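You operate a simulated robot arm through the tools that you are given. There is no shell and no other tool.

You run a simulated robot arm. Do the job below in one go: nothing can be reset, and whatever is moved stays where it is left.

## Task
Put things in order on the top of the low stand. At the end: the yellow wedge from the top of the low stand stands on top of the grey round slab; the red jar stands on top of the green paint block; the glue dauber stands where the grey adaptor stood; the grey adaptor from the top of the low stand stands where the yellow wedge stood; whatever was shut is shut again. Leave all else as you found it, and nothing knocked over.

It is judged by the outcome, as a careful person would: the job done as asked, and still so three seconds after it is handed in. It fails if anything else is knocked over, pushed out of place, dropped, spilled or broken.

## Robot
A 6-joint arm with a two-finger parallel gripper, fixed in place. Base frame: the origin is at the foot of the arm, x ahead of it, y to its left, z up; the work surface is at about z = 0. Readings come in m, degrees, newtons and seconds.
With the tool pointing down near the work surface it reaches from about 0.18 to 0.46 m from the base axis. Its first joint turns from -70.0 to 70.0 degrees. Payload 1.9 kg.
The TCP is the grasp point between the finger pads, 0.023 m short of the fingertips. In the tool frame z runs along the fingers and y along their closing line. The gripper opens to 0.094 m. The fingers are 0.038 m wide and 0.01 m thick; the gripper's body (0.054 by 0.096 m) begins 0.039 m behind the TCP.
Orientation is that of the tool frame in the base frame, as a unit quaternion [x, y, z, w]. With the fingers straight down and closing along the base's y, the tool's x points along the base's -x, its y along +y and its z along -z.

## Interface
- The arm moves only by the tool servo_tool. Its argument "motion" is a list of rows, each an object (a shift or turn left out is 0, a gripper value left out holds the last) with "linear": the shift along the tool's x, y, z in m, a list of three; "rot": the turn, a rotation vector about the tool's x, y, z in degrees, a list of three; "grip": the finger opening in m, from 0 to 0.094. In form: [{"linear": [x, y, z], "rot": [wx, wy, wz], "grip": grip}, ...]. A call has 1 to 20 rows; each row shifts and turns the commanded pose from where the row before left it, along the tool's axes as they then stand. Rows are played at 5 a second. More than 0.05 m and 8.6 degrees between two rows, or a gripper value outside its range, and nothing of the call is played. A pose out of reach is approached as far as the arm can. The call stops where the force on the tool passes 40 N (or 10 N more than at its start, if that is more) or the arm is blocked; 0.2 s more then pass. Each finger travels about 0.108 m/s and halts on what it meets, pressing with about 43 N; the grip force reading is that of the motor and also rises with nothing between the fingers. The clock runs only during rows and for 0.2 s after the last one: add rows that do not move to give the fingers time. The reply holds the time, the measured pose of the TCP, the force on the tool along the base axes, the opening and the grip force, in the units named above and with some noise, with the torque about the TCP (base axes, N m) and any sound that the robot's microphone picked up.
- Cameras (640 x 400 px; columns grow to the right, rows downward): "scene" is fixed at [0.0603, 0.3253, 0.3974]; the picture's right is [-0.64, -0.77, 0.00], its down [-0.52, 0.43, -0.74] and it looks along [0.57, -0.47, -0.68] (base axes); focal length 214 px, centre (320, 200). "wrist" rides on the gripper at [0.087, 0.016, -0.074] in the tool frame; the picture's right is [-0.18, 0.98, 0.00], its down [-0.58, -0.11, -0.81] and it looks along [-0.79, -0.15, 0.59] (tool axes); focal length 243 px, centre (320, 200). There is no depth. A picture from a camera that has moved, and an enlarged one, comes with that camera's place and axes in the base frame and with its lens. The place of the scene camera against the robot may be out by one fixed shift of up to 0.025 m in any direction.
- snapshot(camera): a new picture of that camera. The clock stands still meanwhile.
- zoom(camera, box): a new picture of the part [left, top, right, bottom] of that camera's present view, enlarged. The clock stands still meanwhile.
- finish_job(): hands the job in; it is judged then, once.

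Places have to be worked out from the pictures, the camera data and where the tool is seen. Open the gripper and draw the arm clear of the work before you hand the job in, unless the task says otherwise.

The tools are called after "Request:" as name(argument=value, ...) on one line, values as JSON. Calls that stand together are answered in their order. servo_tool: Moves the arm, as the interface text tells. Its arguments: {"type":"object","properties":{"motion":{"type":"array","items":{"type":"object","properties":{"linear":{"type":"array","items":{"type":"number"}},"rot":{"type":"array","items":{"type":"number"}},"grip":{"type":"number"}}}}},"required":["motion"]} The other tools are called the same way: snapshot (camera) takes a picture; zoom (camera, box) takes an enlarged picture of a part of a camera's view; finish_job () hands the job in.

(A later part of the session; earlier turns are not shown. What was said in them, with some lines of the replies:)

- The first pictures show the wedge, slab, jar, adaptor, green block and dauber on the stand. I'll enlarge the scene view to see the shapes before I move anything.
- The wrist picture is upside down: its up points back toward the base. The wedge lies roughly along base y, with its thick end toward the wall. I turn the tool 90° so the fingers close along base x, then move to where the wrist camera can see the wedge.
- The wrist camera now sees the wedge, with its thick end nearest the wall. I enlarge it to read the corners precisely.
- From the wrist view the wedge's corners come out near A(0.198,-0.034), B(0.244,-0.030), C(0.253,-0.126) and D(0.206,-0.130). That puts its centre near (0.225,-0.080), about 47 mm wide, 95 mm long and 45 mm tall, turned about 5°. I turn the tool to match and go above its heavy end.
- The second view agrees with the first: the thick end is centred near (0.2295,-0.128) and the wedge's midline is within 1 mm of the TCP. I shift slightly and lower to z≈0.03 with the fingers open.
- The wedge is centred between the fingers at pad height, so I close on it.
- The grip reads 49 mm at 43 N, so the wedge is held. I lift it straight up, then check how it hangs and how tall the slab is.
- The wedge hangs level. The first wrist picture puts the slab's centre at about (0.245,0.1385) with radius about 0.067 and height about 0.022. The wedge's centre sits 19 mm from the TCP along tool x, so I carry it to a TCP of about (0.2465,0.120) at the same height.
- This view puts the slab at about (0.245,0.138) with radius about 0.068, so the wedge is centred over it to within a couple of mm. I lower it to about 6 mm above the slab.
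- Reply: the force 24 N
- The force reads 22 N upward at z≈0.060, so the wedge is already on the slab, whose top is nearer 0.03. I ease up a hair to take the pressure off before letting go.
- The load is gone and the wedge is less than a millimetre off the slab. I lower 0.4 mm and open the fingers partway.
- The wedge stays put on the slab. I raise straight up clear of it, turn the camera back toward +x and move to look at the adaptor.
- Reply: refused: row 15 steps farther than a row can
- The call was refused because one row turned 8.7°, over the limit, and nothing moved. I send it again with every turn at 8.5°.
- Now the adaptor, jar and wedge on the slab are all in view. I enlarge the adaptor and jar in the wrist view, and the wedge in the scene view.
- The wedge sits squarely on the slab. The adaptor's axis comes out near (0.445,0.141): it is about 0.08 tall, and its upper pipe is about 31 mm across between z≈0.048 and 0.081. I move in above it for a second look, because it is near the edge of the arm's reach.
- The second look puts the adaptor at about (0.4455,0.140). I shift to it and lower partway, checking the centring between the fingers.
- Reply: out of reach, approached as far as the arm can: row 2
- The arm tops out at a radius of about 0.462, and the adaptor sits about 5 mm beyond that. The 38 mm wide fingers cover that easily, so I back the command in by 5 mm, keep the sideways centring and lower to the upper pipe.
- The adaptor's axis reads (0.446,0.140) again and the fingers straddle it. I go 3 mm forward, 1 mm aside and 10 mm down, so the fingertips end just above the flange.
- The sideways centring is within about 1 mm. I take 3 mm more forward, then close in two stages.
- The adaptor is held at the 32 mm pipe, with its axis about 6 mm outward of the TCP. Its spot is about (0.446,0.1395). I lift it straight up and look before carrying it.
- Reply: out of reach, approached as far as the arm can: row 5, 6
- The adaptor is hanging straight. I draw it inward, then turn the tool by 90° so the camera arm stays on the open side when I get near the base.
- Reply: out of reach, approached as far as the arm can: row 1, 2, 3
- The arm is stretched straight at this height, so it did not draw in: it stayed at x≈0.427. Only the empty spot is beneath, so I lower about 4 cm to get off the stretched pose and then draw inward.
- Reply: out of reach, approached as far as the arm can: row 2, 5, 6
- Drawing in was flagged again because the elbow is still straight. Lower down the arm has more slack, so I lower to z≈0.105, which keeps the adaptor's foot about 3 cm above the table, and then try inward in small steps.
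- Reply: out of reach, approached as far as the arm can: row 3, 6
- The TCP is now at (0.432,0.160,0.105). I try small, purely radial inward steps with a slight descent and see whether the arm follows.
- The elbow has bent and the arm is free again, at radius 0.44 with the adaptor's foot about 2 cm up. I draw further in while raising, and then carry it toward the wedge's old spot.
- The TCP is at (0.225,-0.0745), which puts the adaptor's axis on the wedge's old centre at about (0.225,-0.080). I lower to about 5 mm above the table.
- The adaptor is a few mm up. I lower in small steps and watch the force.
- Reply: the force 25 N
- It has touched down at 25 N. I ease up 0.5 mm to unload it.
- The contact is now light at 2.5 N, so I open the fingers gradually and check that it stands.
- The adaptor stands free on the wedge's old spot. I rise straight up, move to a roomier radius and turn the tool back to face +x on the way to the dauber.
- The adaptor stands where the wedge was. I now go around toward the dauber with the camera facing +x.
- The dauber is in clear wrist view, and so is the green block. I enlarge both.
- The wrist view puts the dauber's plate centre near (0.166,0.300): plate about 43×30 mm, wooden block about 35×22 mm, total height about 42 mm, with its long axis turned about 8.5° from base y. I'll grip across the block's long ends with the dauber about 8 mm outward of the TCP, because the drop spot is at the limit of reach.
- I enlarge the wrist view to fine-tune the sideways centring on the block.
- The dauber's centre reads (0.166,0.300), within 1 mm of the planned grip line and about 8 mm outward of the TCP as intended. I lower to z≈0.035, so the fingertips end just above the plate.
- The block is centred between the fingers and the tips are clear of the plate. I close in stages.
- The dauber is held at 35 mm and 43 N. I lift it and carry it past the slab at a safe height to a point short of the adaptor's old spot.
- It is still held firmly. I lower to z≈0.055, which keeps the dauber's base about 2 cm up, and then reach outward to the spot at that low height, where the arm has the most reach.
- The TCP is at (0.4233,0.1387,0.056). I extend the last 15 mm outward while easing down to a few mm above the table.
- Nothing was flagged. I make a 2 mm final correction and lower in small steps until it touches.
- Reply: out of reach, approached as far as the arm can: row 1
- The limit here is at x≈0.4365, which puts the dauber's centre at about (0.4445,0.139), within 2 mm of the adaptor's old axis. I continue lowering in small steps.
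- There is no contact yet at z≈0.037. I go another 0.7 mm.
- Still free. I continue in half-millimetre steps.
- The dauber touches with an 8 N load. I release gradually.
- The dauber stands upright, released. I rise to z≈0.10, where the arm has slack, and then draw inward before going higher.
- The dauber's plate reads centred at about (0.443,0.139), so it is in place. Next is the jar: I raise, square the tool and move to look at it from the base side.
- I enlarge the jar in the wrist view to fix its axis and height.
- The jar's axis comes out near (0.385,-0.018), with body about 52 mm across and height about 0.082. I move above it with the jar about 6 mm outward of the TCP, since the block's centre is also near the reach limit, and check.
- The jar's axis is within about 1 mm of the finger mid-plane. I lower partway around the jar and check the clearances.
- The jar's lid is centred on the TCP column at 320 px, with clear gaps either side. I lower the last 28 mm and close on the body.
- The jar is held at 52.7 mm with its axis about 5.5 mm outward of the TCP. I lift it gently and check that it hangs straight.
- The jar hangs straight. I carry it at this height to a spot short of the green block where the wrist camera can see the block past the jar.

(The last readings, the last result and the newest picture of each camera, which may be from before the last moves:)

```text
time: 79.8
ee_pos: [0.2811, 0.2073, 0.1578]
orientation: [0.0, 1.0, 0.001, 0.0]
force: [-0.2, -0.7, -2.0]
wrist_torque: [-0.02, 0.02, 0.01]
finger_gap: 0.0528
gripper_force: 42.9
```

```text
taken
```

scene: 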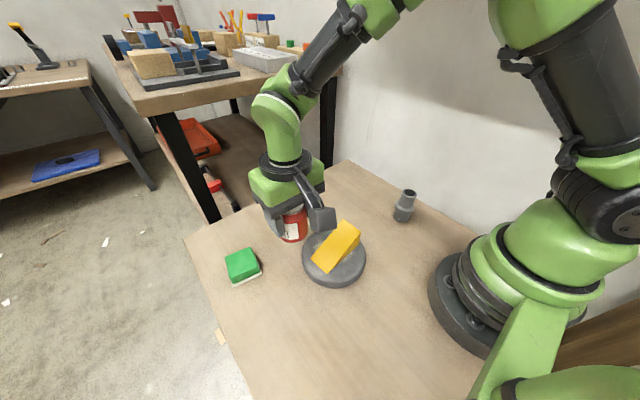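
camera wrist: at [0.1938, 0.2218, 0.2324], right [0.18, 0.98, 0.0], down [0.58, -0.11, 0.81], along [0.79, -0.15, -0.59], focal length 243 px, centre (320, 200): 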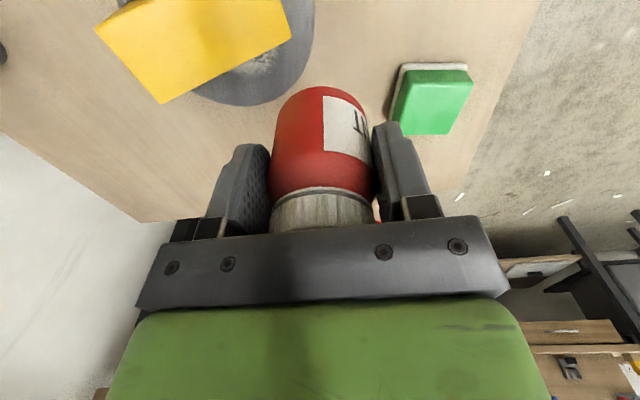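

The green block is clearly visible beside the jar. I enlarge it to pin down its centre and height.

Request:
zoom(camera="wrist", box=[370, 45, 490, 145])

Request:
zoom(camera="scene", box=[210, 230, 290, 300])

```text
4.00 times, centred on (430, 95) of wrist
camera zoom: at [0.1938, 0.2218, 0.2324], right [0.18, 0.98, 0.0], down [0.58, -0.11, 0.81], along [0.79, -0.15, -0.59], focal length 970 px, centre (-120, 620)
```

zoom: 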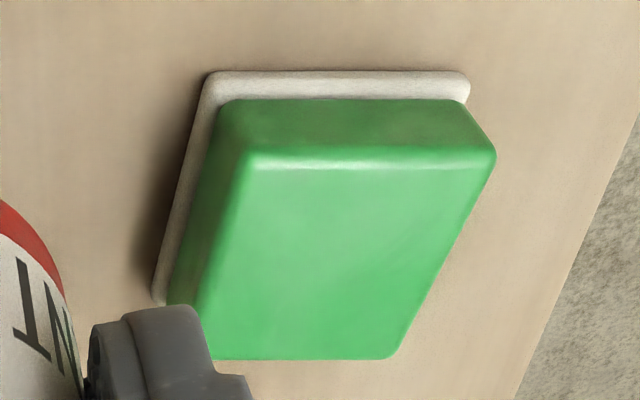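

```text
5.71 times, centred on (250, 265) of scene
camera zoom: at [0.0603, 0.3253, 0.3974], right [-0.64, -0.77, 0.0], down [-0.52, 0.43, -0.74], along [0.57, -0.47, -0.68], focal length 1226 px, centre (720, -171)
```

zoom: 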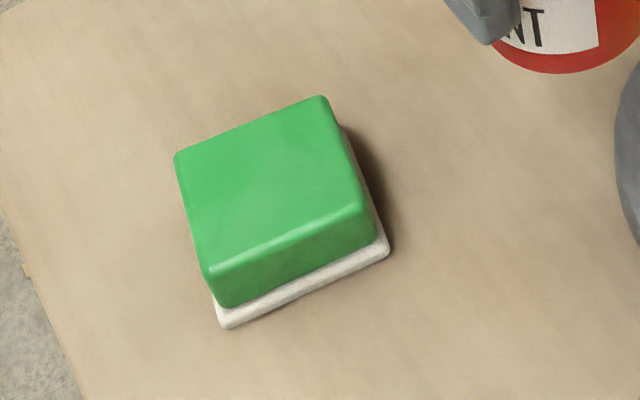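

The green block's centre reads (0.344,0.300), 59 mm square, with its top at z≈0.034. I bring the jar above it to a TCP of about (0.3385,0.300), with its base about 3 cm over the block.

Request:
servo_tool(motion=[{"linear": [-0.008, 0.013, 0.006]}, {"linear": [-0.0125, 0.0202, 0.009]}, {"linear": [-0.0125, 0.0202, 0.009]}, {"linear": [-0.0125, 0.0202, 0.009]}, {"linear": [-0.0085, 0.0138, 0.006]}, {"linear": [-0.004, 0.0066, 0.004]}, {}, {}])

Request:
snapshot(camera="wrist")

Request:
zoom(camera="scene", box=[170, 170, 330, 300])

```text
time: 81.6
ee_pos: [0.3375, 0.2992, 0.1164]
orientation: [-0.001, 1.0, 0.001, 0.001]
force: [0.9, -1.0, -1.3]
wrist_torque: [-0.01, 0.01, -0.02]
finger_gap: 0.0528
gripper_force: 43.5
```

```text
taken
camera wrist: at [0.2511, 0.3157, 0.1902], right [0.18, 0.98, 0.0], down [0.58, -0.11, 0.81], along [0.79, -0.15, -0.59], focal length 243 px, centre (320, 200)
```

wrist: 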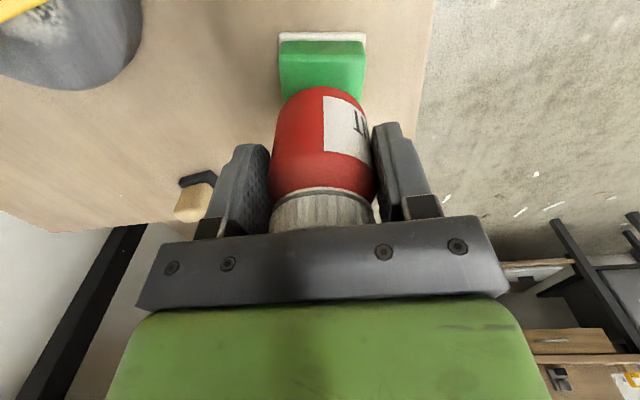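

```text
3.08 times, centred on (250, 235) of scene
camera zoom: at [0.0603, 0.3253, 0.3974], right [-0.64, -0.77, 0.0], down [-0.52, 0.43, -0.74], along [0.57, -0.47, -0.68], focal length 660 px, centre (535, 92)
```

zoom: 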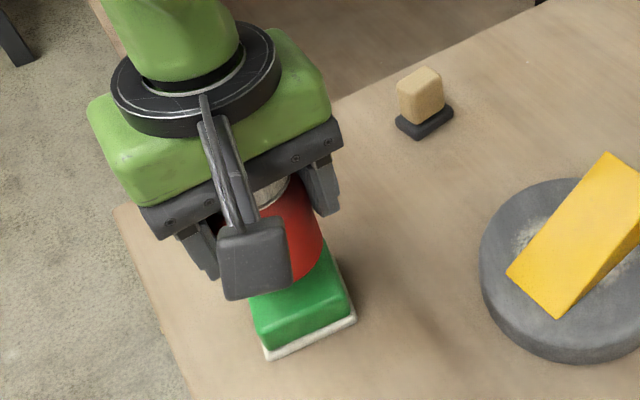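

The jar is centred over the block to within about 1–2 mm. I lower it to about 5 mm above the block.

Request:
servo_tool(motion=[{"linear": [0, 0, 0.008]}, {"linear": [0, 0, 0.01]}, {"linear": [0, 0, 0.006]}, {}, {}])

Request:
zoom(camera="scene", box=[190, 190, 310, 300])

Request:
snapshot(camera="wrist")

```text
time: 82.8
ee_pos: [0.3375, 0.2996, 0.0928]
orientation: [-0.001, 1.0, 0.001, 0.0]
force: [0.1, -0.6, -1.4]
wrist_torque: [0.02, 0.0, 0.01]
finger_gap: 0.0529
gripper_force: 42.6
```

```text
3.64 times, centred on (250, 245) of scene
camera zoom: at [0.0603, 0.3253, 0.3974], right [-0.64, -0.77, 0.0], down [-0.52, 0.43, -0.74], along [0.57, -0.47, -0.68], focal length 780 px, centre (574, 36)
```

zoom: 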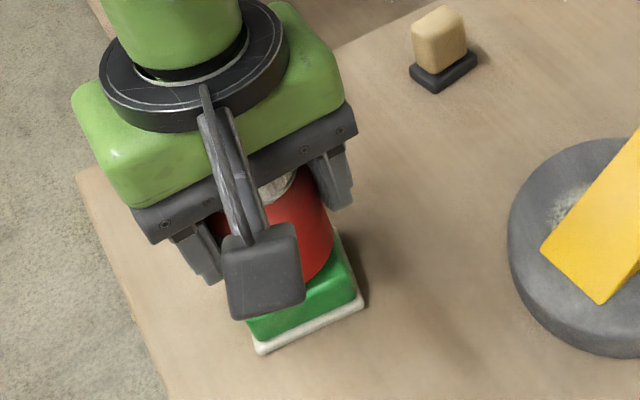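

```text
taken
camera wrist: at [0.2509, 0.3155, 0.167], right [0.18, 0.98, 0.0], down [0.58, -0.11, 0.81], along [0.79, -0.15, -0.59], focal length 243 px, centre (320, 200)
```

wrist: 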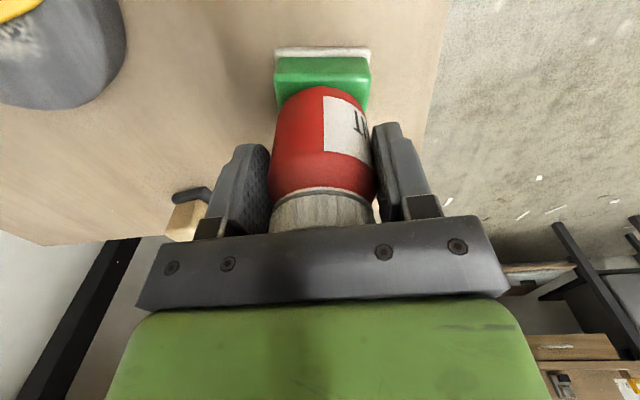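

It is still free, with the jar above the block. I lower in small steps, watching the force.

Request:
servo_tool(motion=[{"linear": [0, 0, 0.0015]}, {"linear": [0, 0, 0.001]}, {"linear": [0, 0, 0.001]}, {}])

```text
time: 83.8
ee_pos: [0.339, 0.3006, 0.0882]
orientation: [0.0, 1.0, 0.001, 0.0]
force: [-0.3, 0.3, -2.0]
wrist_torque: [0.0, -0.02, 0.03]
finger_gap: 0.0529
gripper_force: 43.0
```

There is no contact yet at z≈0.088. I continue down 1 mm at a time.

Request:
servo_tool(motion=[{"linear": [0, 0, 0.001]}, {"linear": [0, 0, 0.0008]}, {}])

```text
time: 84.6
ee_pos: [0.3373, 0.2985, 0.088]
orientation: [-0.001, 1.0, 0.002, 0.0]
force: [-1.1, -0.3, -1.2]
wrist_torque: [0.02, 0.0, -0.03]
finger_gap: 0.0528
gripper_force: 42.8
```

Still free at about 0.0877. I go another millimetre.

Request:
servo_tool(motion=[{"linear": [0, 0, 0.0007]}, {"linear": [0, 0, 0.0006]}, {}])

```text
time: 85.4
ee_pos: [0.3395, 0.2993, 0.0851]
orientation: [0.0, 1.0, 0.0, 0.0]
force: [0.0, -0.4, -0.4]
wrist_torque: [0.0, 0.02, 0.04]
finger_gap: 0.0528
gripper_force: 42.7
```

The reading is -0.4 N against about -1.2 N while hanging, so contact is close. I lower another half millimetre at a time.

Request:
servo_tool(motion=[{"linear": [0, 0, 0.0005]}, {}])

Request:
zoom(camera="wrist", box=[240, 30, 400, 150])

```text
time: 86.0
ee_pos: [0.3379, 0.3003, 0.086]
orientation: [0.0, 1.0, 0.001, 0.001]
force: [-0.4, -0.8, -1.7]
wrist_torque: [0.0, 0.04, -0.01]
finger_gap: 0.0528
gripper_force: 42.9
```

```text
3.33 times, centred on (320, 90) of wrist
camera zoom: at [0.251, 0.3149, 0.1605], right [0.18, 0.98, 0.0], down [0.58, -0.11, 0.81], along [0.79, -0.15, -0.59], focal length 809 px, centre (320, 567)
```

zoom: 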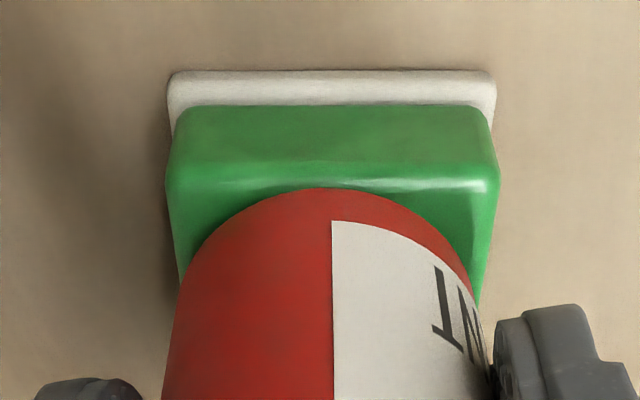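

The jar's base sits nearly flush over the block's top, well centred. I continue lowering gently.

Request:
servo_tool(motion=[{"linear": [0, 0, 0.0005]}, {}, {"linear": [0, 0, 0.0004]}, {}])

```text
time: 87.0
ee_pos: [0.3392, 0.2977, 0.0844]
orientation: [0.0, 1.0, 0.001, 0.001]
force: [0.3, 0.1, 1.6]
wrist_torque: [-0.02, -0.05, 0.03]
finger_gap: 0.0527
gripper_force: 43.1
```

The force has swung to +1.6 N, so contact is starting. I take one more 0.3 mm to confirm.

Request:
servo_tool(motion=[{"linear": [0, 0, 0.0003]}, {}])

```text
time: 87.6
ee_pos: [0.3376, 0.2993, 0.0856]
orientation: [0.0, 1.0, 0.001, 0.001]
force: [-2.0, -2.7, 10.2]
wrist_torque: [-0.16, 0.07, -0.01]
finger_gap: 0.0529
gripper_force: 42.8
```

The jar is seated on the block with a 10 N load. I release gently in stages.

Request:
servo_tool(motion=[{"grip": 0.058}, {}, {"grip": 0.07}, {"grip": 0.085}, {"grip": 0.094}, {}])

Request:
snapshot(camera="wrist")

Request:
zoom(camera="scene", box=[190, 190, 310, 300])

```text
time: 89.0
ee_pos: [0.3383, 0.3, 0.0853]
orientation: [0.0, 1.0, 0.0, 0.0]
force: [0.1, -0.9, -0.4]
wrist_torque: [-0.02, 0.02, 0.03]
finger_gap: 0.0941
gripper_force: 0.1
```

```text
taken
camera wrist: at [0.2514, 0.3147, 0.1591], right [0.18, 0.98, 0.0], down [0.58, -0.11, 0.81], along [0.79, -0.15, -0.59], focal length 243 px, centre (320, 200)
```

wrist: 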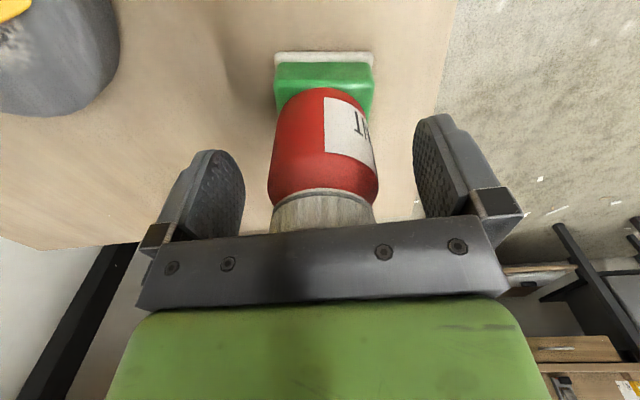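

```text
3.64 times, centred on (250, 245) of scene
camera zoom: at [0.0603, 0.3253, 0.3974], right [-0.64, -0.77, 0.0], down [-0.52, 0.43, -0.74], along [0.57, -0.47, -0.68], focal length 780 px, centre (574, 36)
```

zoom: 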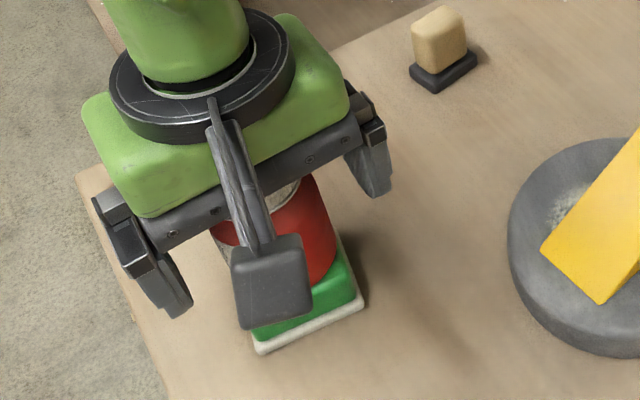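

The jar stands on the block, free of the fingers. I rise straight up with a slight drift inward to stay clear of the stretched pose.

Request:
servo_tool(motion=[{"linear": [0, 0, -0.008]}, {"linear": [0.002, 0, -0.012]}, {"linear": [0.003, 0, -0.014]}, {"linear": [0.003, 0, -0.014]}, {"linear": [0.004, 0, -0.014]}, {"linear": [0.004, 0, -0.014]}, {}, {"linear": [0.02, -0.01, 0]}, {"linear": [0.025, -0.02, 0]}, {"linear": [0.025, -0.03, 0]}, {}])

Request:
snapshot(camera="wrist")

Request:
snapshot(camera="scene")

```text
time: 91.4
ee_pos: [0.2536, 0.2378, 0.1604]
orientation: [0.001, 1.0, 0.001, 0.002]
force: [-0.3, -0.1, 0.1]
wrist_torque: [-0.01, -0.01, 0.02]
finger_gap: 0.0938
gripper_force: 0.1
```

```text
taken
camera wrist: at [0.1662, 0.2536, 0.2353], right [0.18, 0.98, 0.0], down [0.58, -0.11, 0.81], along [0.79, -0.15, -0.59], focal length 243 px, centre (320, 200)
```

wrist: 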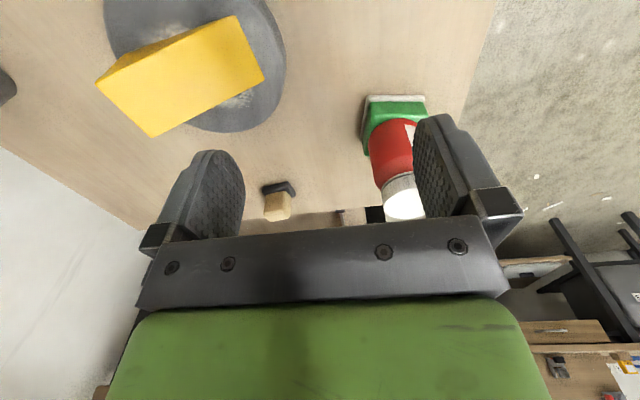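

```text
taken
```

scene: 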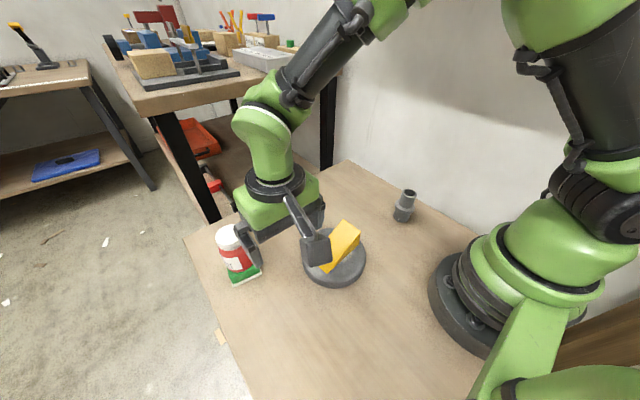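

Everything looks in place. I raise the arm well clear and check the whole scene.

Request:
servo_tool(motion=[{"linear": [0, 0, -0.03]}, {"linear": [0, 0, -0.03]}, {"linear": [0, 0, -0.03]}, {"linear": [0, 0, -0.03]}, {"linear": [-0.005, -0.028, 0]}, {"linear": [-0.005, -0.028, 0]}, {"linear": [-0.005, -0.028, 0]}, {"linear": [-0.005, -0.028, 0]}, {"linear": [0, -0.04, 0]}, {"linear": [0, -0.04, 0]}, {}, {}])

Request:
snapshot(camera="wrist")

Request:
snapshot(camera="scene")

Request:
zoom(camera="scene", box=[200, 170, 430, 310])

```text
time: 94.0
ee_pos: [0.272, 0.0445, 0.2801]
orientation: [0.0, 1.0, 0.001, 0.0]
force: [-0.4, -1.0, 0.1]
wrist_torque: [0.02, -0.01, 0.0]
finger_gap: 0.0937
gripper_force: 0.1
```

```text
taken
camera wrist: at [0.1843, 0.0611, 0.3539], right [0.18, 0.98, 0.0], down [0.58, -0.11, 0.81], along [0.79, -0.15, -0.59], focal length 243 px, centre (320, 200)
```

wrist: 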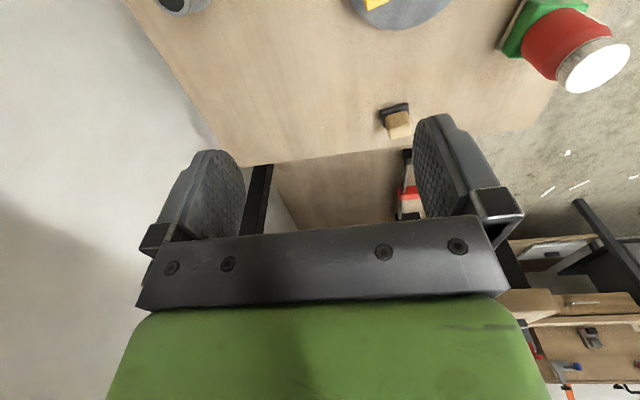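

```text
taken
```

scene: 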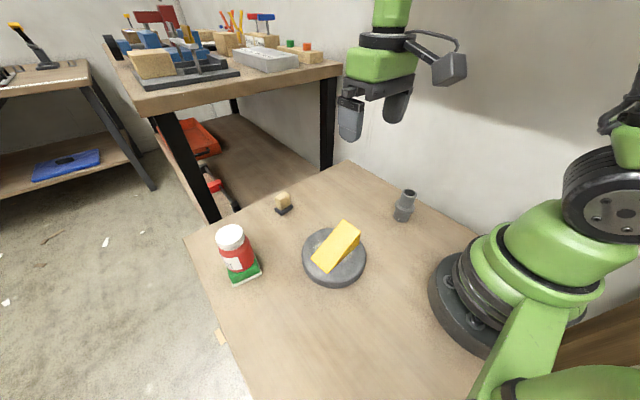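

```text
2.78 times, centred on (315, 240) of scene
camera zoom: at [0.0603, 0.3253, 0.3974], right [-0.64, -0.77, 0.0], down [-0.52, 0.43, -0.74], along [0.57, -0.47, -0.68], focal length 597 px, centre (334, 89)
```

zoom: 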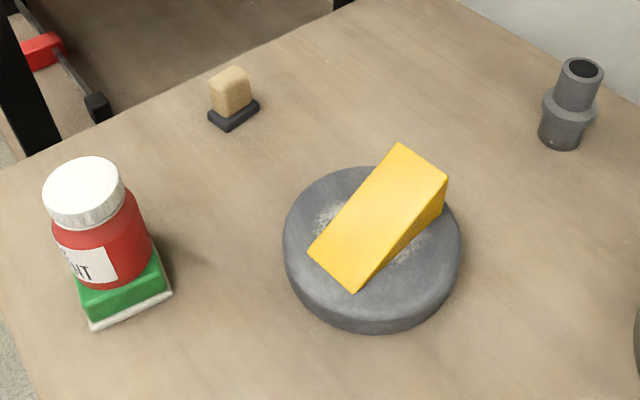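

The last pictures show:
- the wedge on the slab
- the jar upright on the green block
- the dauber upright on the adaptor's old spot
- the adaptor upright on the wedge's old spot

The slab and block haven't shifted and nothing was opened. The gripper is open and the arm is clear, so I hand the job in.

Request:
finish_job()

```text
The job is handed in.
```

I finished the rearrangement and handed it in; no verdict has come back yet. The last pictures before handing in show everything upright and in place:

- **Yellow wedge:** it stands on the grey round slab, close to its centre.
- **Red jar:** it stands on the green paint block, close to its centre, with its lid still on.
- **Glue dauber:** it stands where the adaptor was, about 3 mm closer to the arm, because that spot is at the edge of the arm's reach.
- **Grey adaptor:** it stands where the wedge was, within a few millimetres.

Nothing was opened, so there was nothing to shut again. The slab and the block look unmoved, and nothing was knocked over. The gripper is open and the arm is raised clear of the stand.
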